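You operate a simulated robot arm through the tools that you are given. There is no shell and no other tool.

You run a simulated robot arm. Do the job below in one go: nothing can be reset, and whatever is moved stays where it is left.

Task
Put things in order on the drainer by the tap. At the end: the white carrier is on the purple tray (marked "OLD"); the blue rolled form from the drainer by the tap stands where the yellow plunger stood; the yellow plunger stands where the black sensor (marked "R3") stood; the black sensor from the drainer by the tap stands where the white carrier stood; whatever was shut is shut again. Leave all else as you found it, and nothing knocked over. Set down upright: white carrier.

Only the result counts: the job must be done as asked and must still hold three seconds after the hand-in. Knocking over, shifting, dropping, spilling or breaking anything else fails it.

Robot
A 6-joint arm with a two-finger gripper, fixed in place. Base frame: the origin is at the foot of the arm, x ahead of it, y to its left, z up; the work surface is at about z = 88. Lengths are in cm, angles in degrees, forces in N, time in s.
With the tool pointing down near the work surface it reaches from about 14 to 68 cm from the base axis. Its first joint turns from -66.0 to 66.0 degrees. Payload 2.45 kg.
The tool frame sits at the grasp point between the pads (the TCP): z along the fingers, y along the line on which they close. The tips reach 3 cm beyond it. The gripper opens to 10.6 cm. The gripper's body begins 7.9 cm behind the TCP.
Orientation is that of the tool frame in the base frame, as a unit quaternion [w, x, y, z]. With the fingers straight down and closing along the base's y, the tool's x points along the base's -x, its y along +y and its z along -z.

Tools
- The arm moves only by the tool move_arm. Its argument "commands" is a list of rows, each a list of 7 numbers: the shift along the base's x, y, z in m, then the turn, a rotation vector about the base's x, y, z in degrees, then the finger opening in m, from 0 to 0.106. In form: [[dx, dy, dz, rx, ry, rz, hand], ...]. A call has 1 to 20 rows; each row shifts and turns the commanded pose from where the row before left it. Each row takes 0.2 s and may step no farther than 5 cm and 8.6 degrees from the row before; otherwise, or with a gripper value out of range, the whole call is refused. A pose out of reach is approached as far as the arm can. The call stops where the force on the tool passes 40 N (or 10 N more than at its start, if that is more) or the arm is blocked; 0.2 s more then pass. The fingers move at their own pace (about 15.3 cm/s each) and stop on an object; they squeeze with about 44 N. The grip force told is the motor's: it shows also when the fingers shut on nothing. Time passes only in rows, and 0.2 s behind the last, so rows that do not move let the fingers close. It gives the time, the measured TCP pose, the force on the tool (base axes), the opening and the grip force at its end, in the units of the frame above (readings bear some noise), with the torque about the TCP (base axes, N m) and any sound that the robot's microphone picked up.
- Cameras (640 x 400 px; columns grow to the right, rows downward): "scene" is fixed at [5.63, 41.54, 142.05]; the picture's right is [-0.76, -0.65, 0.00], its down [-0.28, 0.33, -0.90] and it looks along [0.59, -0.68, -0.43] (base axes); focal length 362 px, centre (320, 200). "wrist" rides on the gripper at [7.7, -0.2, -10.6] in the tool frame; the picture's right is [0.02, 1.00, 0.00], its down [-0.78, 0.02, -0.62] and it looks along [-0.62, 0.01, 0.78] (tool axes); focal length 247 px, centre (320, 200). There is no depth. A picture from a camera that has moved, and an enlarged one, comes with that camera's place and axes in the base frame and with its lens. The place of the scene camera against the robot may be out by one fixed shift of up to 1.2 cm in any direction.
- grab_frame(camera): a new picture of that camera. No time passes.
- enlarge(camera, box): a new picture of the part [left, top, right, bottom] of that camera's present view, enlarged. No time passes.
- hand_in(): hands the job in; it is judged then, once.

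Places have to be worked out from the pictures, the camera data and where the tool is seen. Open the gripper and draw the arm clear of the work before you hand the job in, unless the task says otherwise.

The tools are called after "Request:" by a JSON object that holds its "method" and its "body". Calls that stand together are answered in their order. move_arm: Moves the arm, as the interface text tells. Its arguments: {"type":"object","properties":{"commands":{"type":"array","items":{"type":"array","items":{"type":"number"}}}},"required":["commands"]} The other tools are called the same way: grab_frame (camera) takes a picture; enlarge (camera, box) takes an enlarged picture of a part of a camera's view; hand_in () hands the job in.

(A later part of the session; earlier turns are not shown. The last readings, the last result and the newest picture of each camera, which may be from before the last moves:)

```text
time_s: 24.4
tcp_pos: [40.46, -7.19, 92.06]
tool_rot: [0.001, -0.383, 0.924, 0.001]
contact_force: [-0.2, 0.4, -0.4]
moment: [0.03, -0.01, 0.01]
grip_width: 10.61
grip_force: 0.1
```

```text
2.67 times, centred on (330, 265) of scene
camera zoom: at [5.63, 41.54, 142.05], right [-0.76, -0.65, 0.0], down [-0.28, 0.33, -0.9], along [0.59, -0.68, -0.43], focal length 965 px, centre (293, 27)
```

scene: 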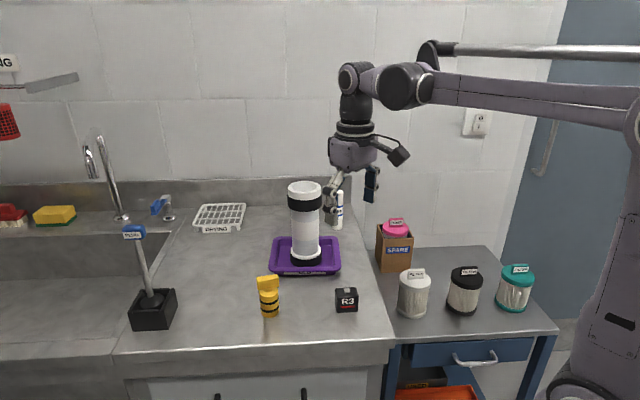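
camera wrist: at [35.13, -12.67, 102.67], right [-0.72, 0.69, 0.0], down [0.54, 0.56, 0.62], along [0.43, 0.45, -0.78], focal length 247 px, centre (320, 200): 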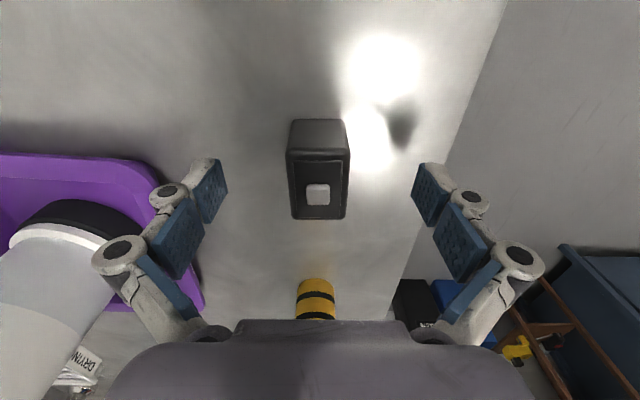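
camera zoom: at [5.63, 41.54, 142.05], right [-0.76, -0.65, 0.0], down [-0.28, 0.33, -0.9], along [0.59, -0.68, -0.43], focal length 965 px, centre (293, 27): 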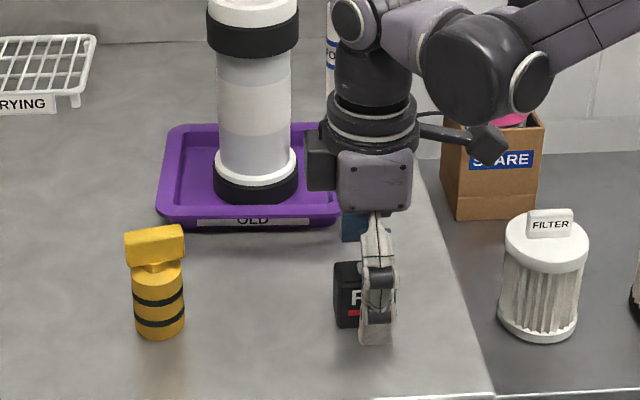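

Sensor sits right at the grasp point. I go 0.4 cm lower and close gently.

Request:
{"method": "move_arm", "body": {"commands": [[0.0005, -0.0005, -0.004, 0, 0, 0, 0.106], [0, 0, 0, 0, 0, 0, 0.08], [0, 0, 0, 0, 0, 0, 0.06], [0, 0, 0, 0, 0, 0, 0.045], [0, 0, 0, 0, 0, 0, 0.038], [0, 0, 0, 0, 0, 0, 0.034], [0, 0, 0, 0, 0, 0, 0.03], [0, 0, 0, 0, 0, 0, 0.02], [0, 0, 0, 0, 0, 0, 0.02]]}}

Request:
{"method": "grab_frame", "body": {"camera": "wrist"}}

```text
time_s: 26.4
tcp_pos: [40.46, -7.07, 91.75]
tool_rot: [0.001, -0.383, 0.924, 0.002]
contact_force: [0.9, 0.1, 2.3]
moment: [-0.01, 0.0, -0.02]
grip_width: 3.08
grip_force: 43.7
```

```text
taken
camera wrist: at [35.24, -12.67, 102.31], right [-0.72, 0.69, 0.0], down [0.54, 0.56, 0.62], along [0.43, 0.45, -0.78], focal length 247 px, centre (320, 200)
```

wrist: 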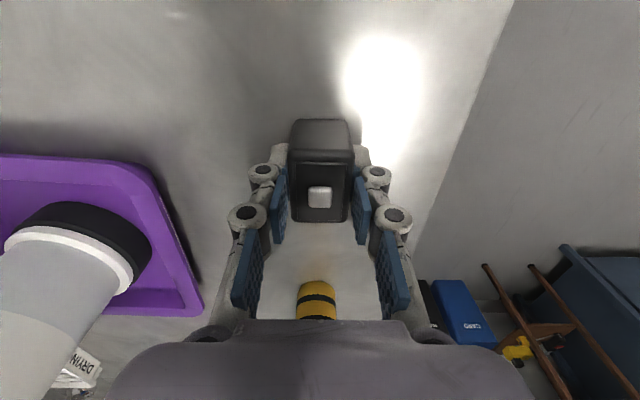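

Gripped (3.1 cm). I lift it clear and carry it toward the carrier's former place, staying above the plunger.

Request:
{"method": "move_arm", "body": {"commands": [[0, 0, 0.01, 0, 0, 0, 0.02], [0, 0, 0.03, 0, 0, 0, 0.02], [0, 0, 0.04, 0, 0, 0, 0.02], [0, 0, 0.04, 0, 0, 0, 0.02], [0.035, 0.015, 0, 0, 0, 0, 0.02], [0.035, 0.015, 0, 0, 0, 0, 0.02], [0.035, 0.02, 0, 0, 0, 0, 0.02], [0.035, 0.024, 0, 0, 0, 0, 0.02], [0.035, 0.024, 0, 0, 0, 0, 0.02], [0, 0, 0, 0, 0, 0, 0.02], [0, 0, 0, 0, 0, 0, 0.02]]}}

Request:
{"method": "grab_frame", "body": {"camera": "wrist"}}

Request:
{"method": "grab_frame", "body": {"camera": "scene"}}

```text
time_s: 28.8
tcp_pos: [58.12, 2.55, 103.86]
tool_rot: [0.001, -0.383, 0.924, 0.002]
contact_force: [-0.1, 0.5, -1.6]
moment: [-0.04, 0.02, -0.02]
grip_width: 3.05
grip_force: 44.6
```

```text
taken
camera wrist: at [52.81, -3.0, 114.43], right [-0.72, 0.69, 0.0], down [0.54, 0.56, 0.62], along [0.43, 0.45, -0.78], focal length 247 px, centre (320, 200)
```

wrist: 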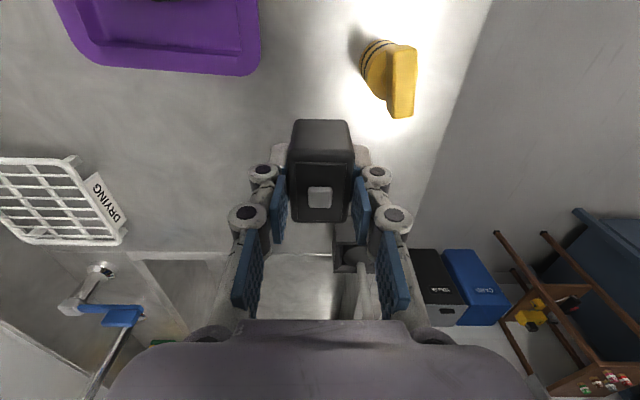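

```text
taken
```

scene: 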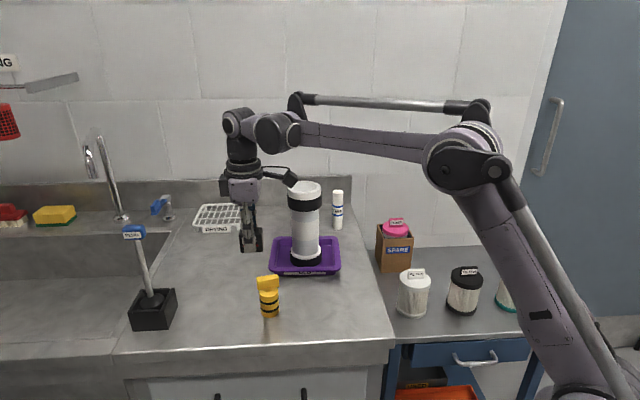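

The route is clear. I move out and down to just over the target spot (65.8, 6.8).

Request:
{"method": "move_arm", "body": {"commands": [[0.025, 0.014, -0.03, 0, 0, 0, 0.02], [0.025, 0.014, -0.03, 0, 0, 0, 0.02], [0.0268, 0.0145, -0.025, 0, 0, 0, 0.02], [0, 0, 0, 0, 0, 0, 0.02], [0, 0, 0, 0, 0, 0, 0.02]]}}

Request:
{"method": "grab_frame", "body": {"camera": "wrist"}}

Request:
{"method": "enlarge", "body": {"camera": "scene", "box": [140, 170, 320, 330]}}

```text
time_s: 30.0
tcp_pos: [65.95, 6.98, 95.21]
tool_rot: [0.0, -0.382, 0.924, 0.002]
contact_force: [-0.2, 0.6, -1.0]
moment: [0.01, 0.0, -0.01]
grip_width: 3.09
grip_force: 44.2
```

```text
taken
camera wrist: at [60.49, 1.45, 105.91], right [-0.72, 0.69, 0.0], down [0.54, 0.56, 0.62], along [0.43, 0.45, -0.78], focal length 247 px, centre (320, 200)
```

wrist: 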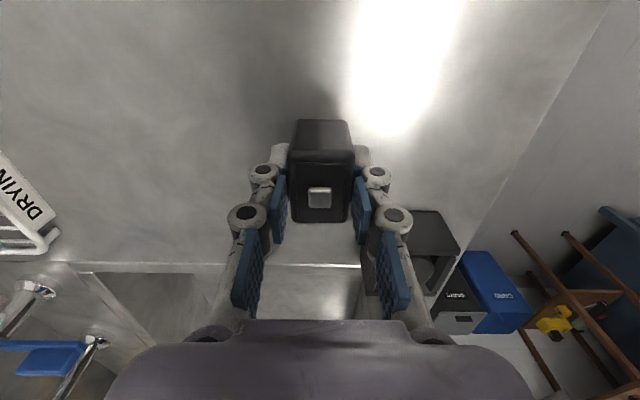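

```text
2.50 times, centred on (230, 250) of scene
camera zoom: at [5.63, 41.54, 142.05], right [-0.76, -0.65, 0.0], down [-0.28, 0.33, -0.9], along [0.59, -0.68, -0.43], focal length 904 px, centre (545, 75)
```

zoom: 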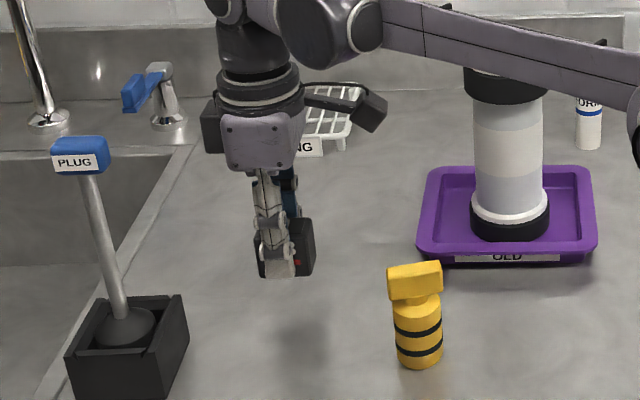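

Reached; the sensor is 3.5 cm above the table at the spot. I correct y by -0.15 and lower in small steps watching force.

Request:
{"method": "move_arm", "body": {"commands": [[-0.0005, -0.0015, -0.015, 0, 0, 0, 0.02], [0, 0, -0.012, 0, 0, 0, 0.02], [0, 0, -0.003, 0, 0, 0, 0.02], [0, 0, 0, 0, 0, 0, 0.02]]}}

```text
time_s: 31.0
tcp_pos: [65.73, 6.77, 92.26]
tool_rot: [0.001, -0.383, 0.924, 0.001]
contact_force: [0.0, -0.1, -0.5]
moment: [0.03, 0.0, -0.03]
grip_width: 3.08
grip_force: 44.0
```

Request:
{"method": "move_arm", "body": {"commands": [[0, 0, -0.002, 0, 0, 0, 0.02], [0, 0, -0.0015, 0, 0, 0, 0.02], [0, 0, 0, 0, 0, 0, 0.02]]}}

Request:
{"method": "enlarge", "body": {"camera": "scene", "box": [170, 230, 260, 310]}}

```text
time_s: 31.8
tcp_pos: [65.66, 6.63, 91.93]
tool_rot: [0.0, -0.382, 0.924, 0.001]
contact_force: [0.1, -0.7, -0.5]
moment: [0.03, 0.01, 0.02]
grip_width: 3.08
grip_force: 44.3
```

```text
5.00 times, centred on (215, 270) of scene
camera zoom: at [5.63, 41.54, 142.05], right [-0.76, -0.65, 0.0], down [-0.28, 0.33, -0.9], along [0.59, -0.68, -0.43], focal length 1809 px, centre (845, -150)
```

zoom: 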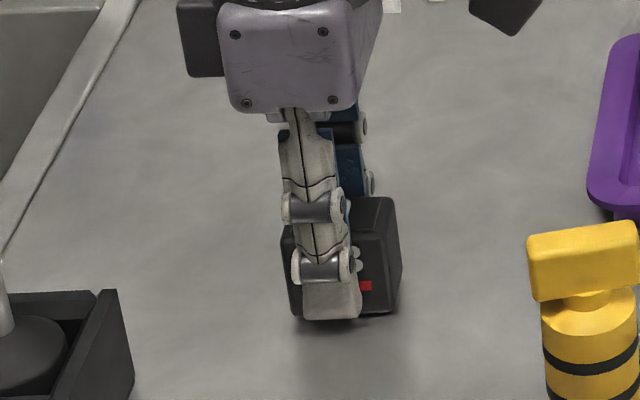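

Request:
{"method": "move_arm", "body": {"commands": [[0, 0, -0.0015, 0, 0, 0, 0.02], [0, 0, -0.001, 0, 0, 0, 0.02], [0, 0, 0, 0, 0, 0, 0.02]]}}

```text
time_s: 32.6
tcp_pos: [65.76, 6.62, 91.81]
tool_rot: [0.0, -0.383, 0.924, 0.001]
contact_force: [0.6, 1.1, 3.6]
moment: [-0.01, -0.03, -0.03]
grip_width: 3.08
grip_force: 44.1
```

Contact with the table is beginning (force turned positive, z matches pick height). I release gently.

Request:
{"method": "move_arm", "body": {"commands": [[0, 0, -0.0005, 0, 0, 0, 0.02], [0, 0, 0, 0, 0, 0, 0.031], [0, 0, 0, 0, 0, 0, 0.036], [0, 0, 0, 0, 0, 0, 0.05], [0, 0, 0, 0, 0, 0, 0.075], [0, 0, 0, 0, 0, 0, 0.1], [0, 0, 0, 0, 0, 0, 0.1]]}}

Request:
{"method": "grab_frame", "body": {"camera": "wrist"}}

Request:
{"method": "enlarge", "body": {"camera": "scene", "box": [170, 230, 260, 310]}}

```text
time_s: 34.2
tcp_pos: [65.81, 6.7, 91.65]
tool_rot: [0.001, -0.383, 0.924, 0.001]
contact_force: [-0.3, -0.2, 0.6]
moment: [0.06, -0.03, 0.0]
grip_width: 9.97
grip_force: 0.0
```

```text
taken
camera wrist: at [60.38, 1.16, 102.24], right [-0.72, 0.69, 0.0], down [0.54, 0.56, 0.62], along [0.43, 0.45, -0.78], focal length 247 px, centre (320, 200)
```

wrist: 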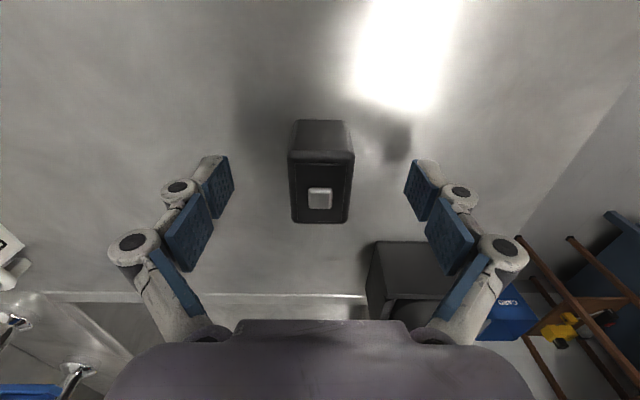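

```text
5.00 times, centred on (215, 270) of scene
camera zoom: at [5.63, 41.54, 142.05], right [-0.76, -0.65, 0.0], down [-0.28, 0.33, -0.9], along [0.59, -0.68, -0.43], focal length 1809 px, centre (845, -150)
```

zoom: 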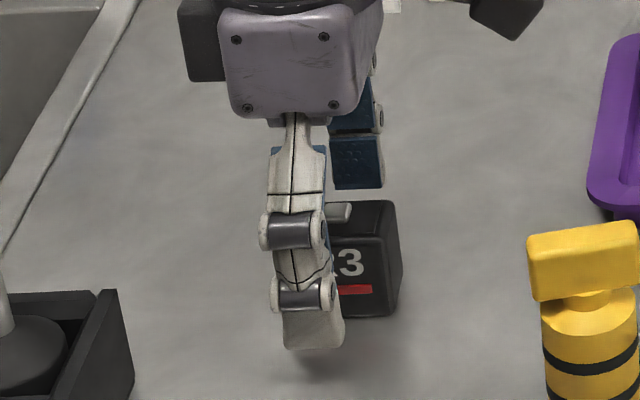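

The sensor stands where the carrier was. I retreat up and back toward the plunger for a look from above.

Request:
{"method": "move_arm", "body": {"commands": [[0, 0, 0.02, 0, 0, 0, 0.1], [0, 0, 0.025, 0, 0, 0, 0.1], [0, 0, 0.02, 0, 0, 0, 0.1], [-0.02, -0.005, 0.03, 0, 0, 0, 0.106], [-0.025, -0.01, 0.03, 0, 0, 0, 0.106], [-0.03, -0.01, 0.02, 0, 0, 0, 0.106], [-0.035, -0.015, 0, 0, 0, 0, 0.106], [-0.035, -0.015, 0, 0, 0, 0, 0.106], [-0.035, -0.015, 0, 0, 0, 0, 0.106], [0, 0, 0, 0, 0, 0, 0.106], [0, 0, 0, 0, 0, 0, 0.106]]}}

Request:
{"method": "grab_frame", "body": {"camera": "wrist"}}

Request:
{"method": "grab_frame", "body": {"camera": "scene"}}

```text
time_s: 36.6
tcp_pos: [47.7, -0.47, 106.0]
tool_rot: [0.001, -0.383, 0.924, 0.001]
contact_force: [0.4, -0.2, -0.2]
moment: [0.01, 0.0, -0.02]
grip_width: 10.58
grip_force: 0.0
```

```text
taken
camera wrist: at [42.33, -5.94, 116.5], right [-0.72, 0.69, 0.0], down [0.54, 0.56, 0.62], along [0.43, 0.45, -0.78], focal length 247 px, centre (320, 200)
```

wrist: 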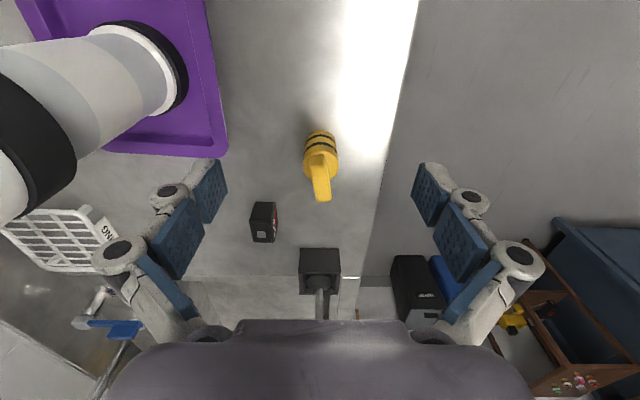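

```text
taken
```

scene: 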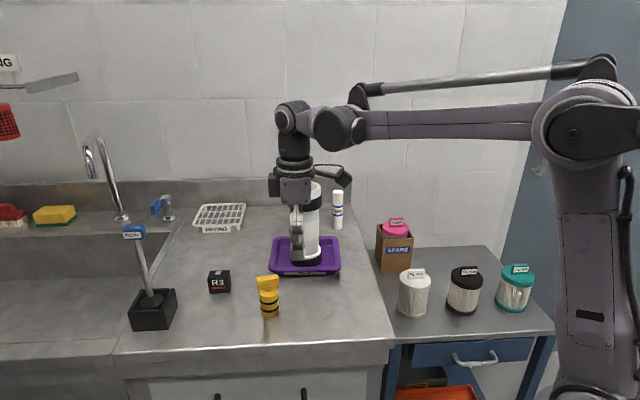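

Sensor R3 stands at the former carrier spot. I enlarge the plunger in the wrist view and the sensor in the scene view.

Request:
{"method": "enlarge", "body": {"camera": "wrist", "box": [270, 110, 370, 210]}}

Request:
{"method": "enlarge", "body": {"camera": "scene", "box": [170, 230, 290, 330]}}

```text
4.00 times, centred on (320, 160) of wrist
camera zoom: at [42.33, -5.94, 116.5], right [-0.72, 0.69, 0.0], down [0.54, 0.56, 0.62], along [0.43, 0.45, -0.78], focal length 988 px, centre (320, 360)
```

zoom: 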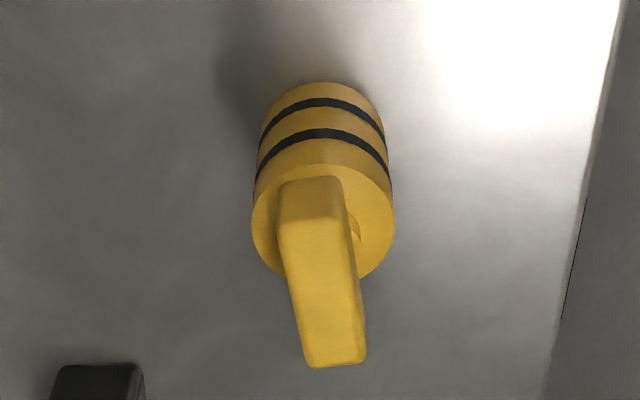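

```text
4.00 times, centred on (230, 280) of scene
camera zoom: at [5.63, 41.54, 142.05], right [-0.76, -0.65, 0.0], down [-0.28, 0.33, -0.9], along [0.59, -0.68, -0.43], focal length 1447 px, centre (680, -120)
```

zoom: 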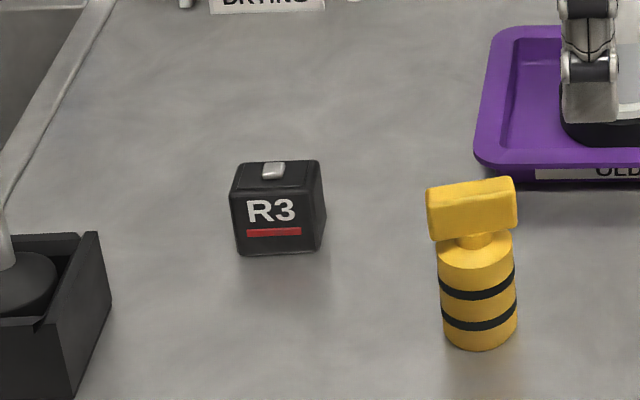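

Plunger axis ≈ (51.8, 4.1); body ø3.85 up to z≈93.3, handle across the top roughly along the 55° direction, so the present yaw suits. I move above it and check.

Request:
{"method": "move_arm", "body": {"commands": [[0.021, 0.0225, 0, 0, 0, 0, 0.106], [0.0206, 0.0222, 0, 0, 0, 0, 0.106], [0, 0, -0.025, 0, 0, 0, 0.106], [0, 0, -0.025, 0, 0, 0, 0.106], [0, 0, 0, 0, 0, 0, 0.106], [0, 0, 0, 0, 0, 0, 0.106]]}}

Request:
{"method": "grab_frame", "body": {"camera": "wrist"}}

Request:
{"method": "enlarge", "body": {"camera": "scene", "box": [200, 190, 350, 330]}}

```text
time_s: 38.0
tcp_pos: [52.01, 4.11, 101.19]
tool_rot: [0.001, -0.383, 0.924, 0.001]
contact_force: [0.9, 0.8, -0.5]
moment: [0.0, -0.01, 0.01]
grip_width: 10.59
grip_force: 0.2
```

```text
taken
camera wrist: at [46.6, -1.3, 111.75], right [-0.72, 0.69, 0.0], down [0.54, 0.56, 0.62], along [0.43, 0.45, -0.78], focal length 247 px, centre (320, 200)
```

wrist: 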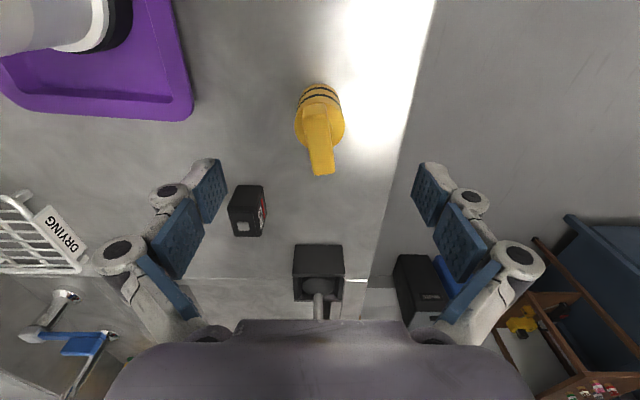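

```text
2.86 times, centred on (275, 260) of scene
camera zoom: at [5.63, 41.54, 142.05], right [-0.76, -0.65, 0.0], down [-0.28, 0.33, -0.9], along [0.59, -0.68, -0.43], focal length 1034 px, centre (449, 29)
```

zoom: 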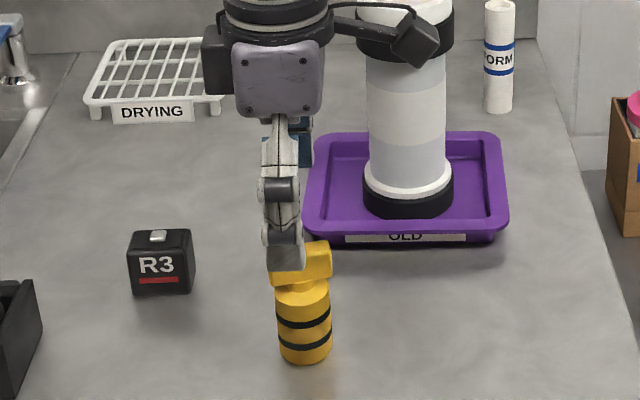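

I enlarge to confirm the plunger's axis relative to the fingers.

Request:
{"method": "enlarge", "body": {"camera": "wrist", "box": [270, 70, 370, 190]}}

```text
3.33 times, centred on (320, 130) of wrist
camera zoom: at [46.6, -1.3, 111.75], right [-0.72, 0.69, 0.0], down [0.54, 0.56, 0.62], along [0.43, 0.45, -0.78], focal length 823 px, centre (320, 433)
```

zoom: 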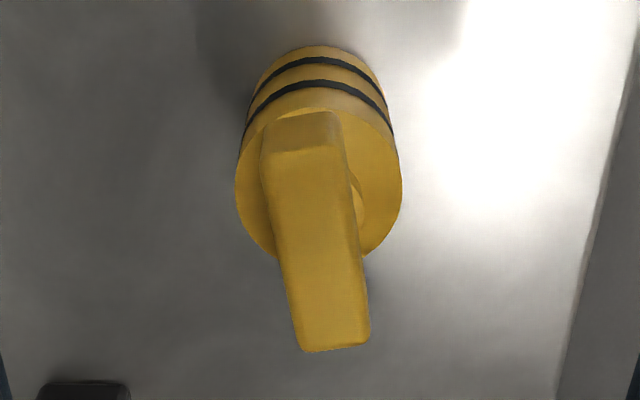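

Small correction (-0.15, -0.25) cm, then I descend around the plunger body to z≈91.7.

Request:
{"method": "move_arm", "body": {"commands": [[-0.0015, -0.0025, -0.02, 0, 0, 0, 0.106], [0, 0, -0.025, 0, 0, 0, 0.106], [0, 0, -0.025, 0, 0, 0, 0.106], [0, 0, -0.015, 0, 0, 0, 0.106], [0, 0, -0.01, 0, 0, 0, 0.106], [0, 0, 0, 0, 0, 0, 0.106]]}}

Request:
{"method": "grab_frame", "body": {"camera": "wrist"}}

Request:
{"method": "enlarge", "body": {"camera": "scene", "box": [200, 190, 350, 330]}}

```text
time_s: 39.4
tcp_pos: [51.83, 3.97, 91.58]
tool_rot: [0.0, -0.383, 0.924, 0.002]
contact_force: [0.2, 0.8, 0.8]
moment: [-0.02, 0.02, -0.02]
grip_width: 10.58
grip_force: 0.0
```

```text
taken
camera wrist: at [46.44, -1.53, 102.19], right [-0.72, 0.69, 0.0], down [0.54, 0.56, 0.62], along [0.43, 0.45, -0.78], focal length 247 px, centre (320, 200)
```

wrist: 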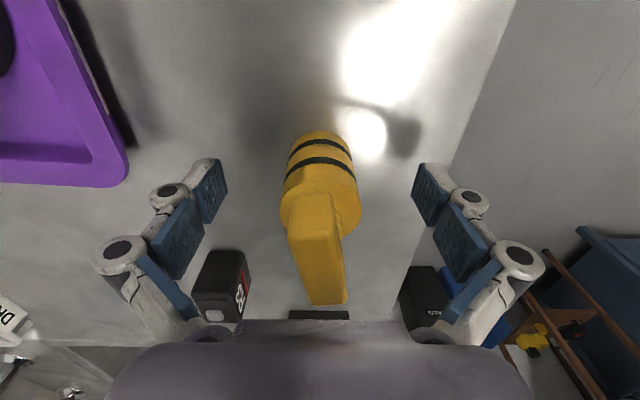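

```text
2.86 times, centred on (275, 260) of scene
camera zoom: at [5.63, 41.54, 142.05], right [-0.76, -0.65, 0.0], down [-0.28, 0.33, -0.9], along [0.59, -0.68, -0.43], focal length 1034 px, centre (449, 29)
```

zoom: 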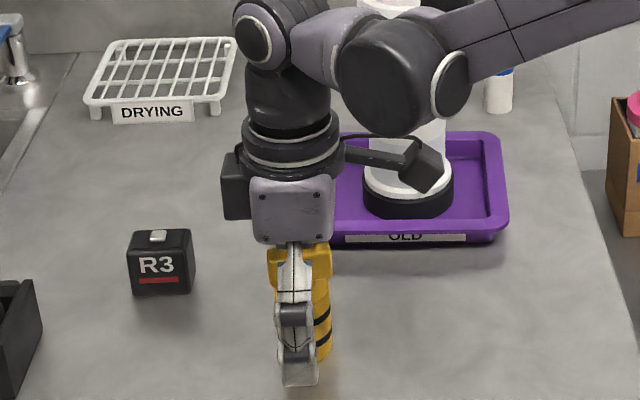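

The body is centred between the pads. I close gently on the plunger body.

Request:
{"method": "move_arm", "body": {"commands": [[-0.001, -0.001, 0, 0, 0, 0, 0.106], [0, 0, 0, 0, 0, 0, 0.08], [0, 0, 0, 0, 0, 0, 0.06], [0, 0, 0, 0, 0, 0, 0.048], [0, 0, 0, 0, 0, 0, 0.042], [0, 0, 0, 0, 0, 0, 0.038], [0, 0, 0, 0, 0, 0, 0.034], [0, 0, 0, 0, 0, 0, 0.028], [0, 0, 0, 0, 0, 0, 0.028]]}}

Request:
{"method": "grab_frame", "body": {"camera": "wrist"}}

```text
time_s: 41.4
tcp_pos: [51.69, 3.75, 91.69]
tool_rot: [0.001, -0.383, 0.924, 0.001]
contact_force: [-0.6, -0.3, 2.8]
moment: [0.02, 0.04, -0.06]
grip_width: 3.67
grip_force: 44.2
```

```text
taken
camera wrist: at [46.3, -1.68, 102.21], right [-0.72, 0.69, 0.0], down [0.54, 0.56, 0.62], along [0.43, 0.45, -0.78], focal length 247 px, centre (320, 200)
```

wrist: 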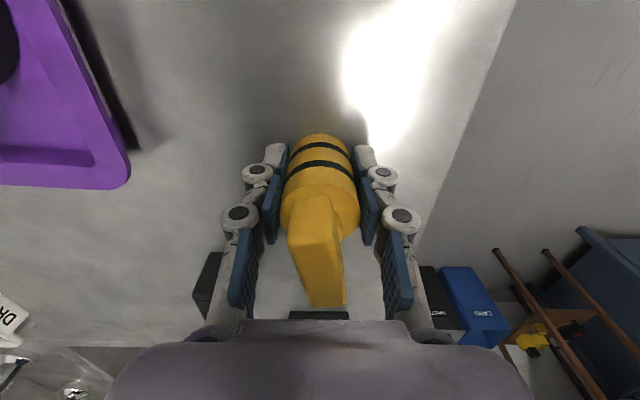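

Gripped (3.7 cm). I lift 6 cm and carry the plunger to the sensor's former place (40.5, -7.2).

Request:
{"method": "move_arm", "body": {"commands": [[0, 0, 0.01, 0, 0, 0, 0.028], [0, 0, 0.025, 0, 0, 0, 0.028], [0, 0, 0.025, 0, 0, 0, 0.028], [-0.0223, -0.0221, 0, 0, 0, 0, 0.028], [-0.0223, -0.0221, 0, 0, 0, 0, 0.028], [-0.0223, -0.0221, 0, 0, 0, 0, 0.028], [-0.0223, -0.0221, 0, 0, 0, 0, 0.028], [-0.0223, -0.0221, 0, 0, 0, 0, 0.028], [0, 0, 0, 0, 0, 0, 0.028], [0, 0, 0, 0, 0, 0, 0.028]]}}

Request:
{"method": "grab_frame", "body": {"camera": "wrist"}}

Request:
{"method": "grab_frame", "body": {"camera": "scene"}}

```text
time_s: 43.6
tcp_pos: [40.58, -7.16, 97.59]
tool_rot: [0.0, -0.383, 0.924, 0.001]
contact_force: [-0.5, 0.6, -1.5]
moment: [-0.04, 0.0, -0.02]
grip_width: 3.66
grip_force: 44.0
```

```text
taken
camera wrist: at [35.26, -12.59, 108.1], right [-0.72, 0.69, 0.0], down [0.54, 0.56, 0.62], along [0.43, 0.45, -0.78], focal length 247 px, centre (320, 200)
```

wrist: 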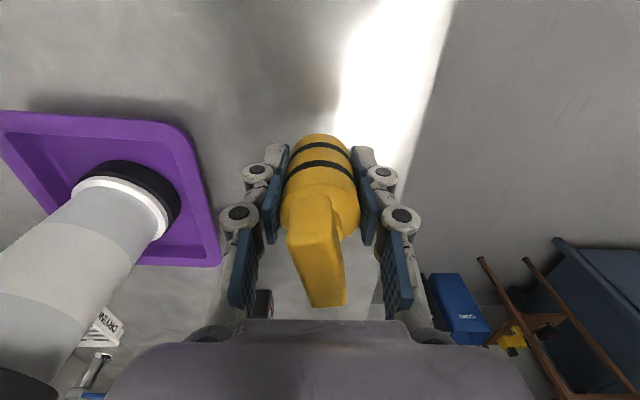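

```text
taken
```

scene: 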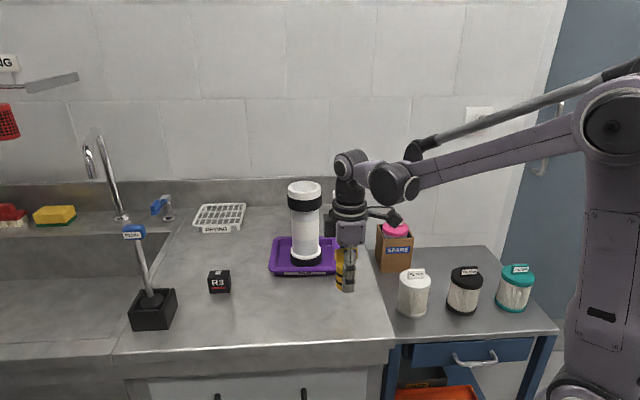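

Over the spot. I lower to about 5 mm above contact, then step down.

Request:
{"method": "move_arm", "body": {"commands": [[-0.0005, 0, -0.02, 0, 0, 0, 0.028], [0, 0, -0.02, 0, 0, 0, 0.028], [0, 0, -0.01, 0, 0, 0, 0.028], [0, 0, -0.004, 0, 0, 0, 0.028], [0, 0, 0, 0, 0, 0, 0.028]]}}

```text
time_s: 44.8
tcp_pos: [40.5, -7.28, 92.12]
tool_rot: [0.0, -0.382, 0.924, 0.001]
contact_force: [0.7, 0.8, -1.1]
moment: [0.01, 0.0, -0.05]
grip_width: 3.61
grip_force: 43.8
```

Request:
{"method": "move_arm", "body": {"commands": [[0, 0, -0.002, 0, 0, 0, 0.028], [0, 0, -0.0015, 0, 0, 0, 0.028], [0, 0, 0, 0, 0, 0, 0.028]]}}

```text
time_s: 45.6
tcp_pos: [40.48, -7.3, 91.95]
tool_rot: [-0.001, -0.383, 0.924, 0.002]
contact_force: [0.3, 0.7, -0.8]
moment: [0.0, -0.03, -0.01]
grip_width: 3.65
grip_force: 44.8
```

Request:
{"method": "move_arm", "body": {"commands": [[0, 0, -0.0015, 0, 0, 0, 0.028], [0, 0, -0.001, 0, 0, 0, 0.028], [0, 0, 0, 0, 0, 0, 0.028]]}}

Request:
{"method": "enlarge", "body": {"camera": "scene", "box": [290, 240, 400, 330]}}

```text
time_s: 46.4
tcp_pos: [40.36, -7.22, 91.64]
tool_rot: [0.001, -0.383, 0.924, 0.001]
contact_force: [0.1, 0.1, -1.0]
moment: [0.01, 0.02, -0.01]
grip_width: 3.64
grip_force: 44.0
```

```text
4.44 times, centred on (345, 285) of scene
camera zoom: at [5.63, 41.54, 142.05], right [-0.76, -0.65, 0.0], down [-0.28, 0.33, -0.9], along [0.59, -0.68, -0.43], focal length 1608 px, centre (209, -178)
```

zoom: 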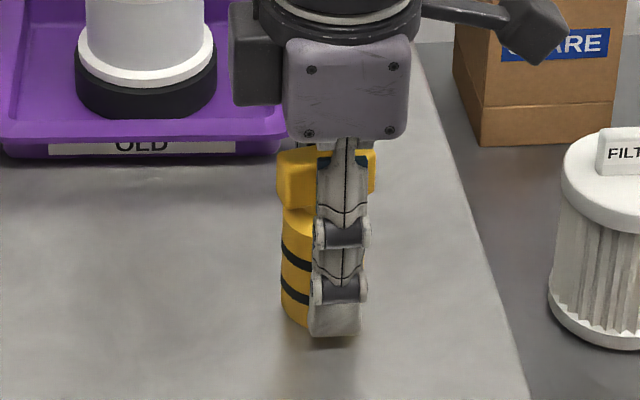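

No contact yet; I continue down in 1 mm steps.

Request:
{"method": "move_arm", "body": {"commands": [[0, 0, -0.001, 0, 0, 0, 0.028], [0, 0, 0, 0, 0, 0, 0.028]]}}

```text
time_s: 47.0
tcp_pos: [40.39, -7.19, 91.67]
tool_rot: [0.002, -0.383, 0.924, 0.002]
contact_force: [-0.6, 1.8, 17.4]
moment: [0.09, -0.04, -0.04]
grip_width: 3.63
grip_force: 43.9
```

Contact (17 N). I relax slightly and release.

Request:
{"method": "move_arm", "body": {"commands": [[0, 0, 0.0008, 0, 0, 0, 0.028], [0, 0, 0, 0, 0, 0, 0.036], [0, 0, 0, 0, 0, 0, 0.04], [0, 0, 0, 0, 0, 0, 0.05], [0, 0, 0, 0, 0, 0, 0.075], [0, 0, 0, 0, 0, 0, 0.1], [0, 0, 0, 0, 0, 0, 0.1]]}}

Request:
{"method": "grab_frame", "body": {"camera": "wrist"}}

Request:
{"method": "enlarge", "body": {"camera": "scene", "box": [290, 240, 400, 330]}}

```text
time_s: 48.6
tcp_pos: [40.39, -7.29, 91.69]
tool_rot: [0.001, -0.383, 0.924, 0.001]
contact_force: [0.2, -0.8, 0.3]
moment: [0.01, -0.01, -0.01]
grip_width: 9.99
grip_force: 0.0
```

```text
taken
camera wrist: at [35.04, -12.76, 102.25], right [-0.72, 0.69, 0.0], down [0.54, 0.56, 0.62], along [0.43, 0.45, -0.78], focal length 247 px, centre (320, 200)
```

wrist: 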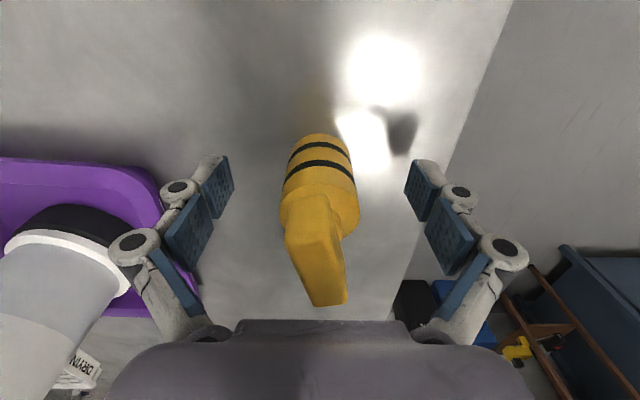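

```text
4.44 times, centred on (345, 285) of scene
camera zoom: at [5.63, 41.54, 142.05], right [-0.76, -0.65, 0.0], down [-0.28, 0.33, -0.9], along [0.59, -0.68, -0.43], focal length 1608 px, centre (209, -178)
```

zoom: 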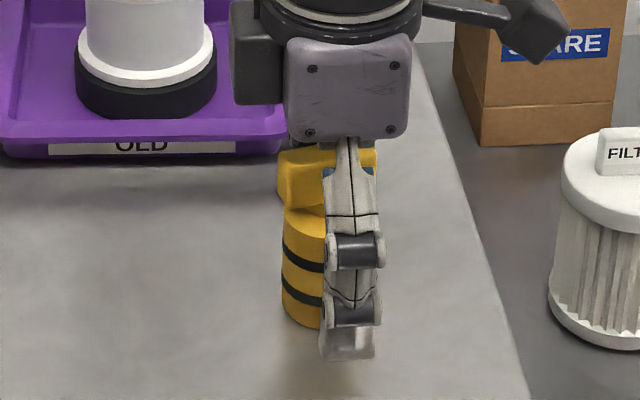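

Plunger stands at the sensor's former place. I rise, turn the tool to face the FORM tube (yaw about -27.5°) and move toward it for a look.

Request:
{"method": "move_arm", "body": {"commands": [[0, 0, 0.02, 0, 0, 0, 0.1], [0, 0, 0.03, 0, 0, 0, 0.1], [0, 0, 0.04, 0, 0, 0, 0.1], [0, 0, 0.04, 0, 0, 0, 0.1], [0, 0, 0.03, 0, 0, -8.05, 0.1], [0, 0, 0, 0, 0, -8.05, 0.1], [0, 0, 0, 0, 0, -8.05, 0.1], [0, 0, 0, 0, 0, -8.05, 0.1], [0, 0, 0, 0, 0, -8.05, 0.1], [0, 0, 0, 0, 0, -8.05, 0.1], [0, 0, 0, 0, 0, -8.05, 0.1], [0, 0, 0, 0, 0, -8.05, 0.1], [0, 0, 0, 0, 0, -8.05, 0.1], [0, 0, 0, 0, 0, 0, 0.1]]}}

Request:
{"method": "grab_frame", "body": {"camera": "wrist"}}

Request:
{"method": "grab_frame", "body": {"camera": "scene"}}

```text
time_s: 51.6
tcp_pos: [40.57, -7.2, 107.6]
tool_rot: [0.001, 0.238, 0.971, 0.001]
contact_force: [0.5, -0.2, 0.5]
moment: [-0.01, 0.01, 0.0]
grip_width: 10.0
grip_force: 0.0
```

```text
taken
camera wrist: at [33.53, -3.83, 118.21], right [0.44, 0.9, 0.0], down [0.7, -0.35, 0.62], along [0.56, -0.28, -0.78], focal length 247 px, centre (320, 200)
```

wrist: 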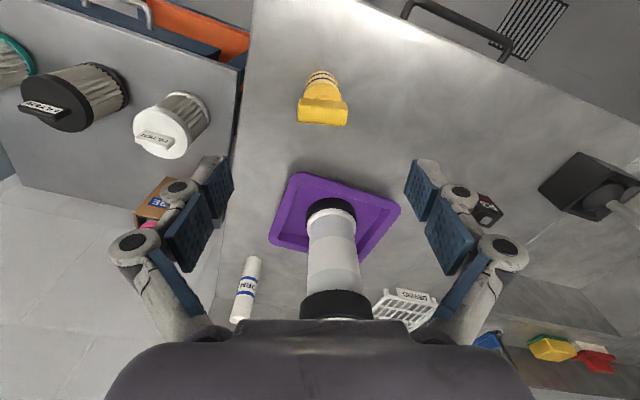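

```text
taken
```

scene: 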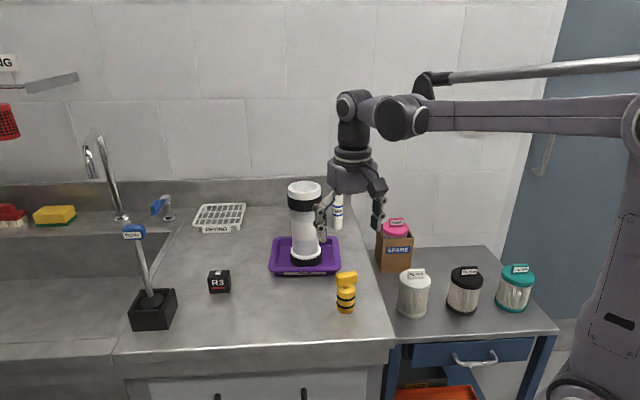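

Plunger in place at the former sensor spot. Now I translate toward the FORM tube while tilting the fingers outward 20°.

Request:
{"method": "move_arm", "body": {"commands": [[0.01, -0.035, 0, 0, 0, 0, 0.1], [0.01, -0.035, 0, 0, 0, 0, 0.1], [0.02, -0.035, 0, 0, 0, 0, 0.1], [0.025, -0.033, 0, 0, 0, 0, 0.1], [0.025, -0.033, 0, 0, 0, 0, 0.1], [0.025, -0.033, 0, 0, 0, 0, 0.1], [0, 0, 0, -3.23, -6.21, 0, 0.1], [0, 0, 0, -3.23, -6.21, 0, 0.1], [0, 0, 0, -2.77, -5.32, 0, 0.1], [0, 0, 0, 0, 0, 0, 0.1]]}}

Request:
{"method": "grab_frame", "body": {"camera": "wrist"}}

Request:
{"method": "grab_frame", "body": {"camera": "scene"}}

```text
time_s: 53.8
tcp_pos: [52.07, -27.69, 107.5]
tool_rot: [0.171, 0.232, 0.957, -0.042]
contact_force: [-0.6, 0.5, 0.7]
moment: [-0.02, -0.01, 0.01]
grip_width: 9.98
grip_force: 0.0
```

```text
taken
camera wrist: at [42.22, -22.77, 114.88], right [0.44, 0.9, -0.01], down [0.47, -0.23, 0.85], along [0.76, -0.38, -0.52], focal length 247 px, centre (320, 200)
```

wrist: 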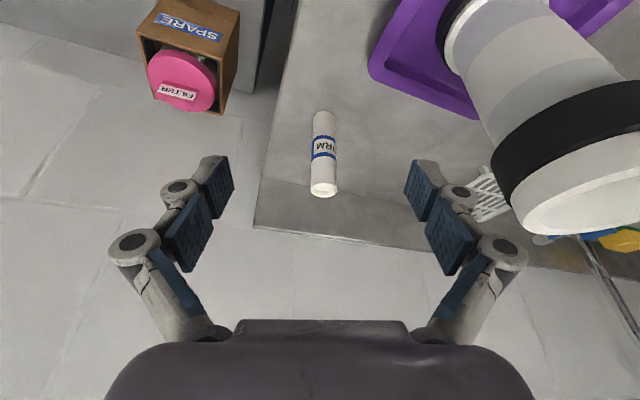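

```text
taken
```

scene: 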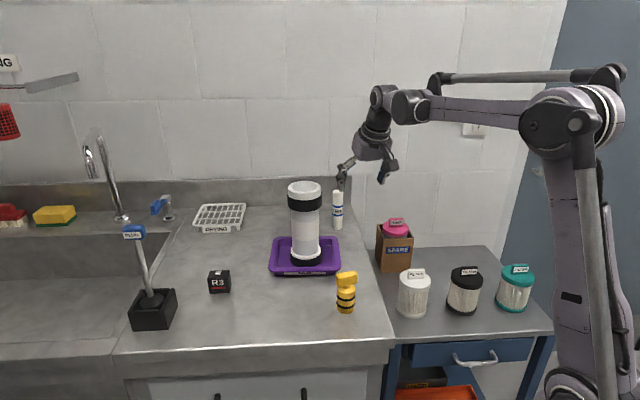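

Tilt and heading look right. I enlarge the FORM tube to fix its axis.

Request:
{"method": "enlarge", "body": {"camera": "wrist", "box": [270, 100, 370, 210]}}

```text
3.64 times, centred on (320, 155) of wrist
camera zoom: at [42.22, -22.77, 114.88], right [0.44, 0.9, -0.01], down [0.47, -0.23, 0.85], along [0.76, -0.38, -0.52], focal length 898 px, centre (320, 364)
```

zoom: 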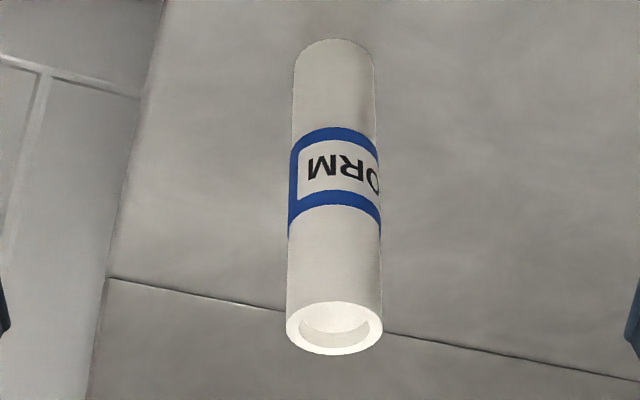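

FORM axis ≈ (62.8, -32.5), ø2.9, top z≈99.6. I advance over it and check alignment before descending.

Request:
{"method": "move_arm", "body": {"commands": [[0.027, -0.0122, 0, 0, 0, 0, 0.1], [0.027, -0.0122, 0, 0, 0, 0, 0.1], [0.027, -0.0122, 0, 0, 0, 0, 0.1], [0.0269, -0.0122, 0, 0, 0, 0, 0.1], [0, 0, 0, 0, 0, 0, 0.1], [0, 0, 0, 0, 0, 0, 0.1]]}}

Request:
{"method": "grab_frame", "body": {"camera": "wrist"}}

Request:
{"method": "enlarge", "body": {"camera": "scene", "box": [270, 90, 430, 260]}}

```text
time_s: 55.2
tcp_pos: [62.83, -32.65, 107.49]
tool_rot: [0.169, 0.233, 0.957, -0.041]
contact_force: [0.5, 0.4, -0.9]
moment: [-0.01, 0.01, 0.01]
grip_width: 9.99
grip_force: 0.1
```

```text
taken
camera wrist: at [53.03, -27.73, 114.89], right [0.44, 0.9, -0.01], down [0.47, -0.23, 0.85], along [0.76, -0.38, -0.52], focal length 247 px, centre (320, 200)
```

wrist: 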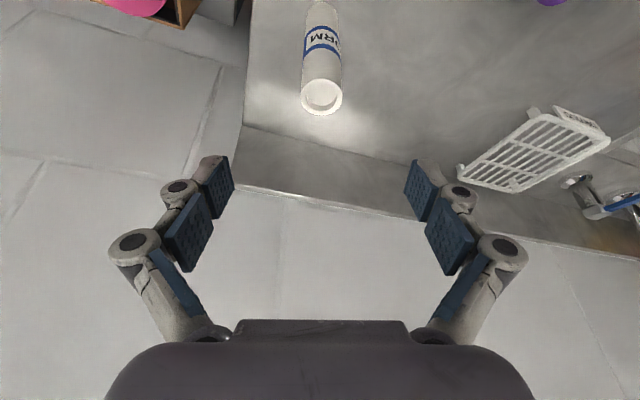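

```text
2.35 times, centred on (350, 175) of scene
camera zoom: at [5.63, 41.54, 142.05], right [-0.76, -0.65, 0.0], down [-0.28, 0.33, -0.9], along [0.59, -0.68, -0.43], focal length 851 px, centre (249, 259)
```

zoom: 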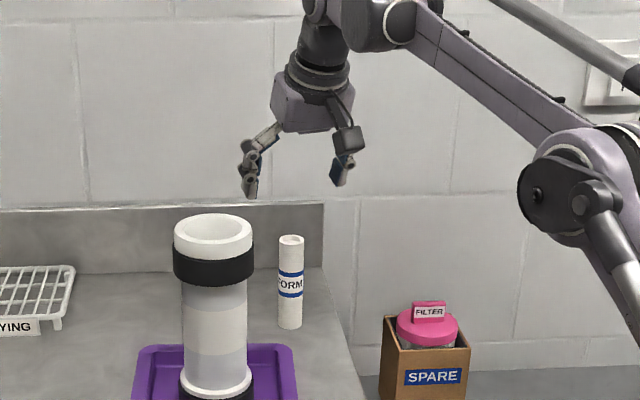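

Aligned within ~1 mm. I descend 12.3 cm so the pads straddle the tube's middle.

Request:
{"method": "move_arm", "body": {"commands": [[0.001, 0, -0.03, 0, 0, 0, 0.1], [0, 0, -0.03, 0, 0, 0, 0.1], [0, 0, -0.03, 0, 0, 0, 0.1], [0, 0, -0.02, 0, 0, 0, 0.1], [0, 0, -0.013, 0, 0, 0, 0.1], [0, 0, 0, 0, 0, 0, 0.1]]}}

Request:
{"method": "grab_frame", "body": {"camera": "wrist"}}

Request:
{"method": "enlarge", "body": {"camera": "scene", "box": [270, 110, 430, 260]}}

```text
time_s: 56.6
tcp_pos: [62.79, -32.8, 95.41]
tool_rot: [0.169, 0.233, 0.957, -0.04]
contact_force: [0.0, 0.4, -0.6]
moment: [-0.02, 0.01, 0.02]
grip_width: 10.0
grip_force: 0.1
```

```text
taken
camera wrist: at [53.08, -27.83, 102.59], right [0.44, 0.9, -0.01], down [0.47, -0.23, 0.85], along [0.76, -0.38, -0.52], focal length 247 px, centre (320, 200)
```

wrist: 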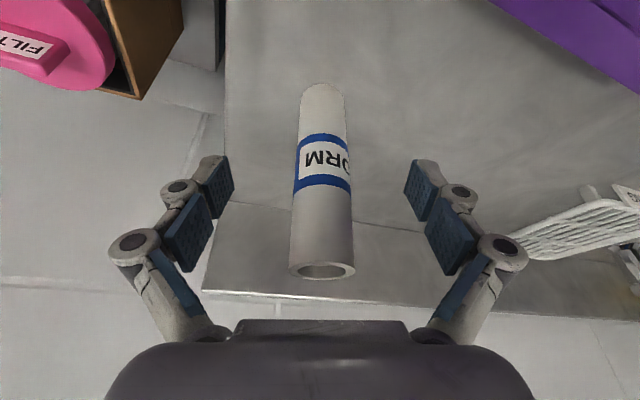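

```text
2.67 times, centred on (350, 185) of scene
camera zoom: at [5.63, 41.54, 142.05], right [-0.76, -0.65, 0.0], down [-0.28, 0.33, -0.9], along [0.59, -0.68, -0.43], focal length 965 px, centre (240, 240)
```

zoom: 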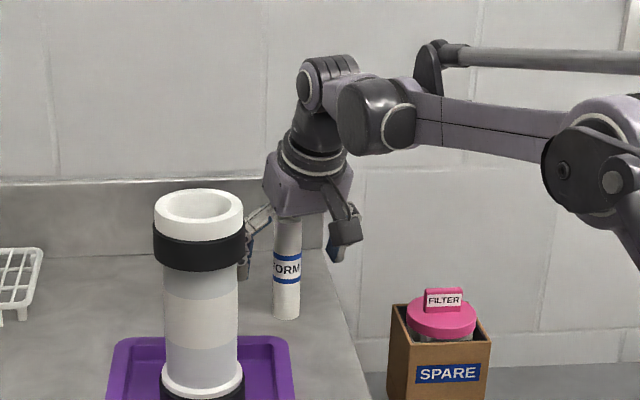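

The tube is centred between the pads. I close gently on it.

Request:
{"method": "move_arm", "body": {"commands": [[0, 0, 0, 0, 0, 0, 0.07], [0, 0, 0, 0, 0, 0, 0.05], [0, 0, 0, 0, 0, 0, 0.038], [0, 0, 0, 0, 0, 0, 0.032], [0, 0, 0, 0, 0, 0, 0.029], [0, 0, 0, 0, 0, 0, 0.026], [0, 0, 0, 0, 0, 0, 0.02], [0, 0, 0, 0, 0, 0, 0.02]]}}

Request:
{"method": "grab_frame", "body": {"camera": "wrist"}}

```text
time_s: 58.4
tcp_pos: [62.84, -32.66, 95.23]
tool_rot: [0.17, 0.234, 0.956, -0.042]
contact_force: [0.4, -0.7, 1.6]
moment: [-0.03, -0.02, 0.0]
grip_width: 2.71
grip_force: 43.8
```

```text
taken
camera wrist: at [53.08, -27.82, 102.62], right [0.44, 0.9, -0.01], down [0.47, -0.23, 0.85], along [0.76, -0.38, -0.52], focal length 247 px, centre (320, 200)
```

wrist: 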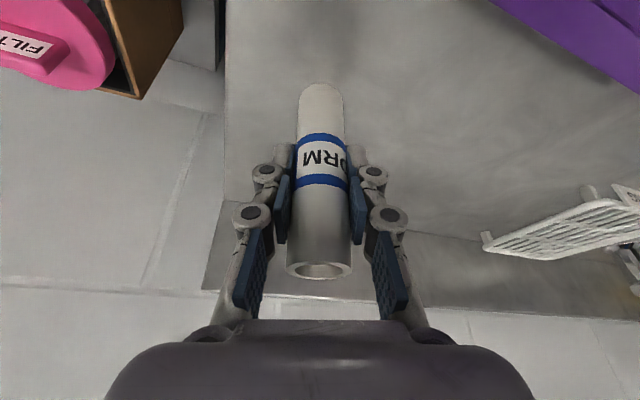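

Gripped (2.7 cm). I lift it straight up first and check.

Request:
{"method": "move_arm", "body": {"commands": [[0, 0, 0.01, 0, 0, 0, 0.02], [0, 0, 0.025, 0, 0, 0, 0.02], [0, 0, 0.03, 0, 0, 0, 0.02], [0, 0, 0.03, 0, 0, 0, 0.02], [0, 0, 0.025, 0, 0, 0, 0.02], [0, 0, 0, 0, 0, 0, 0.02]]}}

Request:
{"method": "grab_frame", "body": {"camera": "wrist"}}

Request:
{"method": "grab_frame", "body": {"camera": "scene"}}

```text
time_s: 59.8
tcp_pos: [62.8, -32.7, 107.28]
tool_rot: [0.17, 0.233, 0.957, -0.041]
contact_force: [-0.4, 0.2, 0.3]
moment: [0.04, 0.0, 0.01]
grip_width: 2.73
grip_force: 44.3
```

```text
taken
camera wrist: at [53.04, -27.81, 114.62], right [0.44, 0.9, -0.01], down [0.47, -0.23, 0.85], along [0.76, -0.38, -0.52], focal length 247 px, centre (320, 200)
```

wrist: 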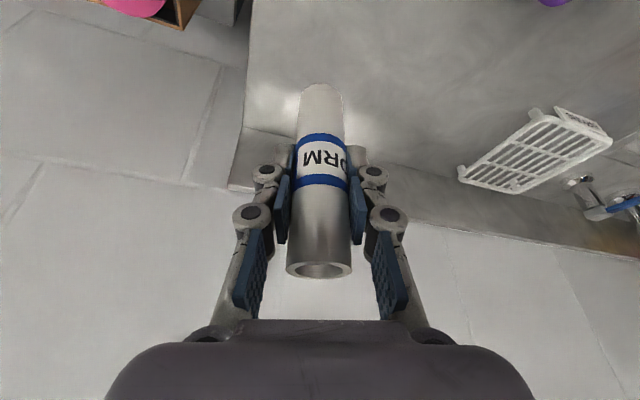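

```text
taken
```

scene: 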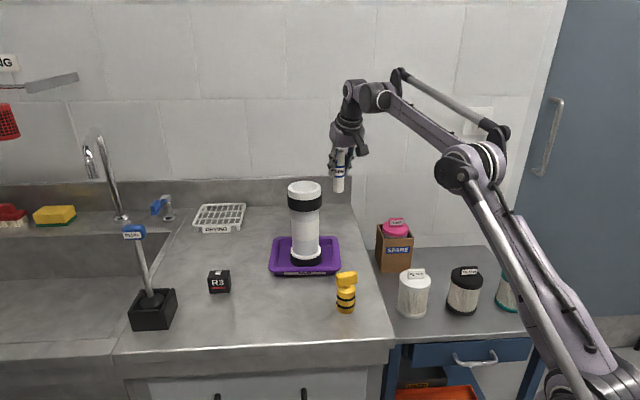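

The tube is held upright. I carry it inward and around, between carrier and plunger at height, toward (51.65, 3.85).

Request:
{"method": "move_arm", "body": {"commands": [[-0.037, 0.026, 0, 0, 0, 0, 0.02], [-0.037, 0.026, 0, 0, 0, 0, 0.02], [-0.037, 0.027, 0, 0, 0, 0, 0.02], [-0.037, 0.028, 0, 0, 0, 0, 0.02], [-0.003, 0.04, 0, 0, 0, 0, 0.02], [-0.003, 0.04, 0, 0, 0, 0, 0.02], [-0.002, 0.04, 0, 0, 0, 0, 0.02], [-0.002, 0.04, 0, 0, 0, 0, 0.02], [0.0, 0.025, 0, 0, 0, 0, 0.02], [0, 0, 0, 0, 0, 0, 0.02], [0, 0, 0, 0, 0, 0, 0.02]]}}

Request:
{"method": "grab_frame", "body": {"camera": "wrist"}}

Request:
{"method": "grab_frame", "body": {"camera": "scene"}}

```text
time_s: 62.2
tcp_pos: [47.2, -3.36, 107.49]
tool_rot: [0.169, 0.233, 0.957, -0.041]
contact_force: [0.0, 1.3, -0.2]
moment: [0.02, 0.04, 0.01]
grip_width: 2.71
grip_force: 44.1
```

```text
taken
camera wrist: at [37.43, 1.5, 114.76], right [0.44, 0.9, -0.01], down [0.47, -0.23, 0.85], along [0.76, -0.38, -0.52], focal length 247 px, centre (320, 200)
```

wrist: 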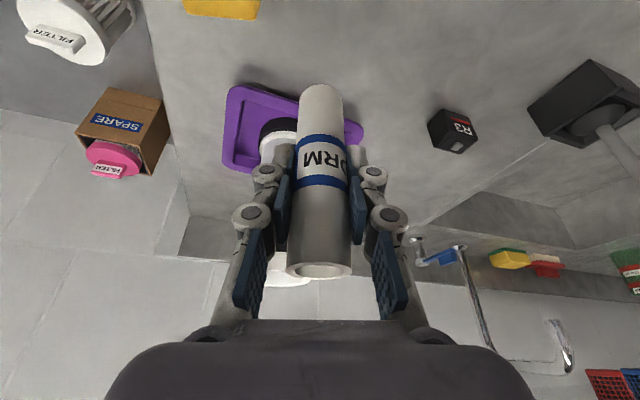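

```text
taken
```

scene: 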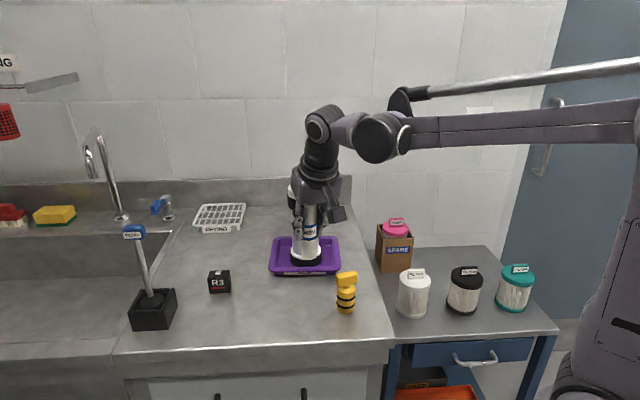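

Clear path. I move above the plunger's former place and lower to about 1 cm above contact.

Request:
{"method": "move_arm", "body": {"commands": [[0.0227, 0.0358, 0, 0, 0, 0, 0.02], [0.0227, 0.0358, 0, 0, 0, 0, 0.02], [0, 0, -0.03, 0, 0, 0, 0.02], [0, 0, -0.03, 0, 0, 0, 0.02], [0, 0, -0.03, 0, 0, 0, 0.02], [0, 0, -0.015, 0, 0, 0, 0.02], [0, 0, 0, 0, 0, 0, 0.02], [0, 0, 0, 0, 0, 0, 0.02]]}}

Request:
{"method": "grab_frame", "body": {"camera": "wrist"}}

Request:
{"method": "enlarge", "body": {"camera": "scene", "box": [200, 210, 350, 330]}}

```text
time_s: 64.0
tcp_pos: [51.54, 3.98, 96.81]
tool_rot: [0.17, 0.234, 0.957, -0.041]
contact_force: [-0.3, -0.3, -0.2]
moment: [0.02, 0.0, -0.01]
grip_width: 2.69
grip_force: 44.0
```

```text
taken
camera wrist: at [41.74, 8.88, 104.2], right [0.44, 0.9, -0.01], down [0.47, -0.23, 0.85], along [0.76, -0.38, -0.52], focal length 247 px, centre (320, 200)
```

wrist: 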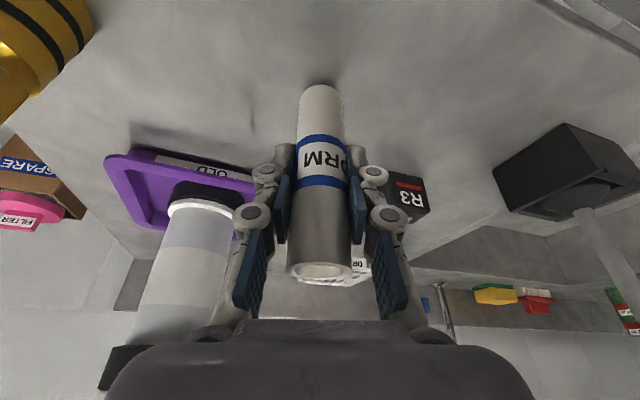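

```text
3.33 times, centred on (275, 270) of scene
camera zoom: at [5.63, 41.54, 142.05], right [-0.76, -0.65, 0.0], down [-0.28, 0.33, -0.9], along [0.59, -0.68, -0.43], focal length 1206 px, centre (470, -33)
```

zoom: 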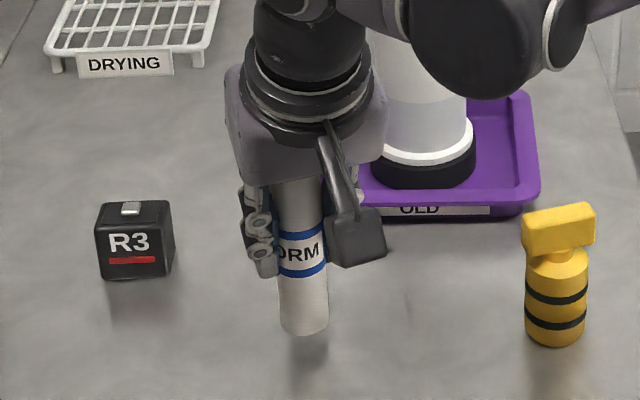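

Scene check puts the tube directly above where the plunger's base was. I lower in small steps with force checks.

Request:
{"method": "move_arm", "body": {"commands": [[0, 0, -0.006, 0, 0, 0, 0.02], [0, 0, -0.004, 0, 0, 0, 0.02], [0, 0, 0, 0, 0, 0, 0.02]]}}

```text
time_s: 64.8
tcp_pos: [51.65, 3.94, 95.98]
tool_rot: [0.169, 0.233, 0.957, -0.042]
contact_force: [-1.1, 0.0, -0.3]
moment: [0.01, 0.03, 0.03]
grip_width: 2.71
grip_force: 43.7
```

Request:
{"method": "move_arm", "body": {"commands": [[0, 0, -0.0025, 0, 0, 0, 0.02], [0, 0, -0.002, 0, 0, 0, 0.02], [0, 0, 0, 0, 0, 0, 0.02]]}}

```text
time_s: 65.6
tcp_pos: [51.6, 3.87, 95.44]
tool_rot: [0.169, 0.233, 0.957, -0.041]
contact_force: [-0.2, 0.0, 0.9]
moment: [0.0, -0.03, 0.01]
grip_width: 2.71
grip_force: 43.9
```

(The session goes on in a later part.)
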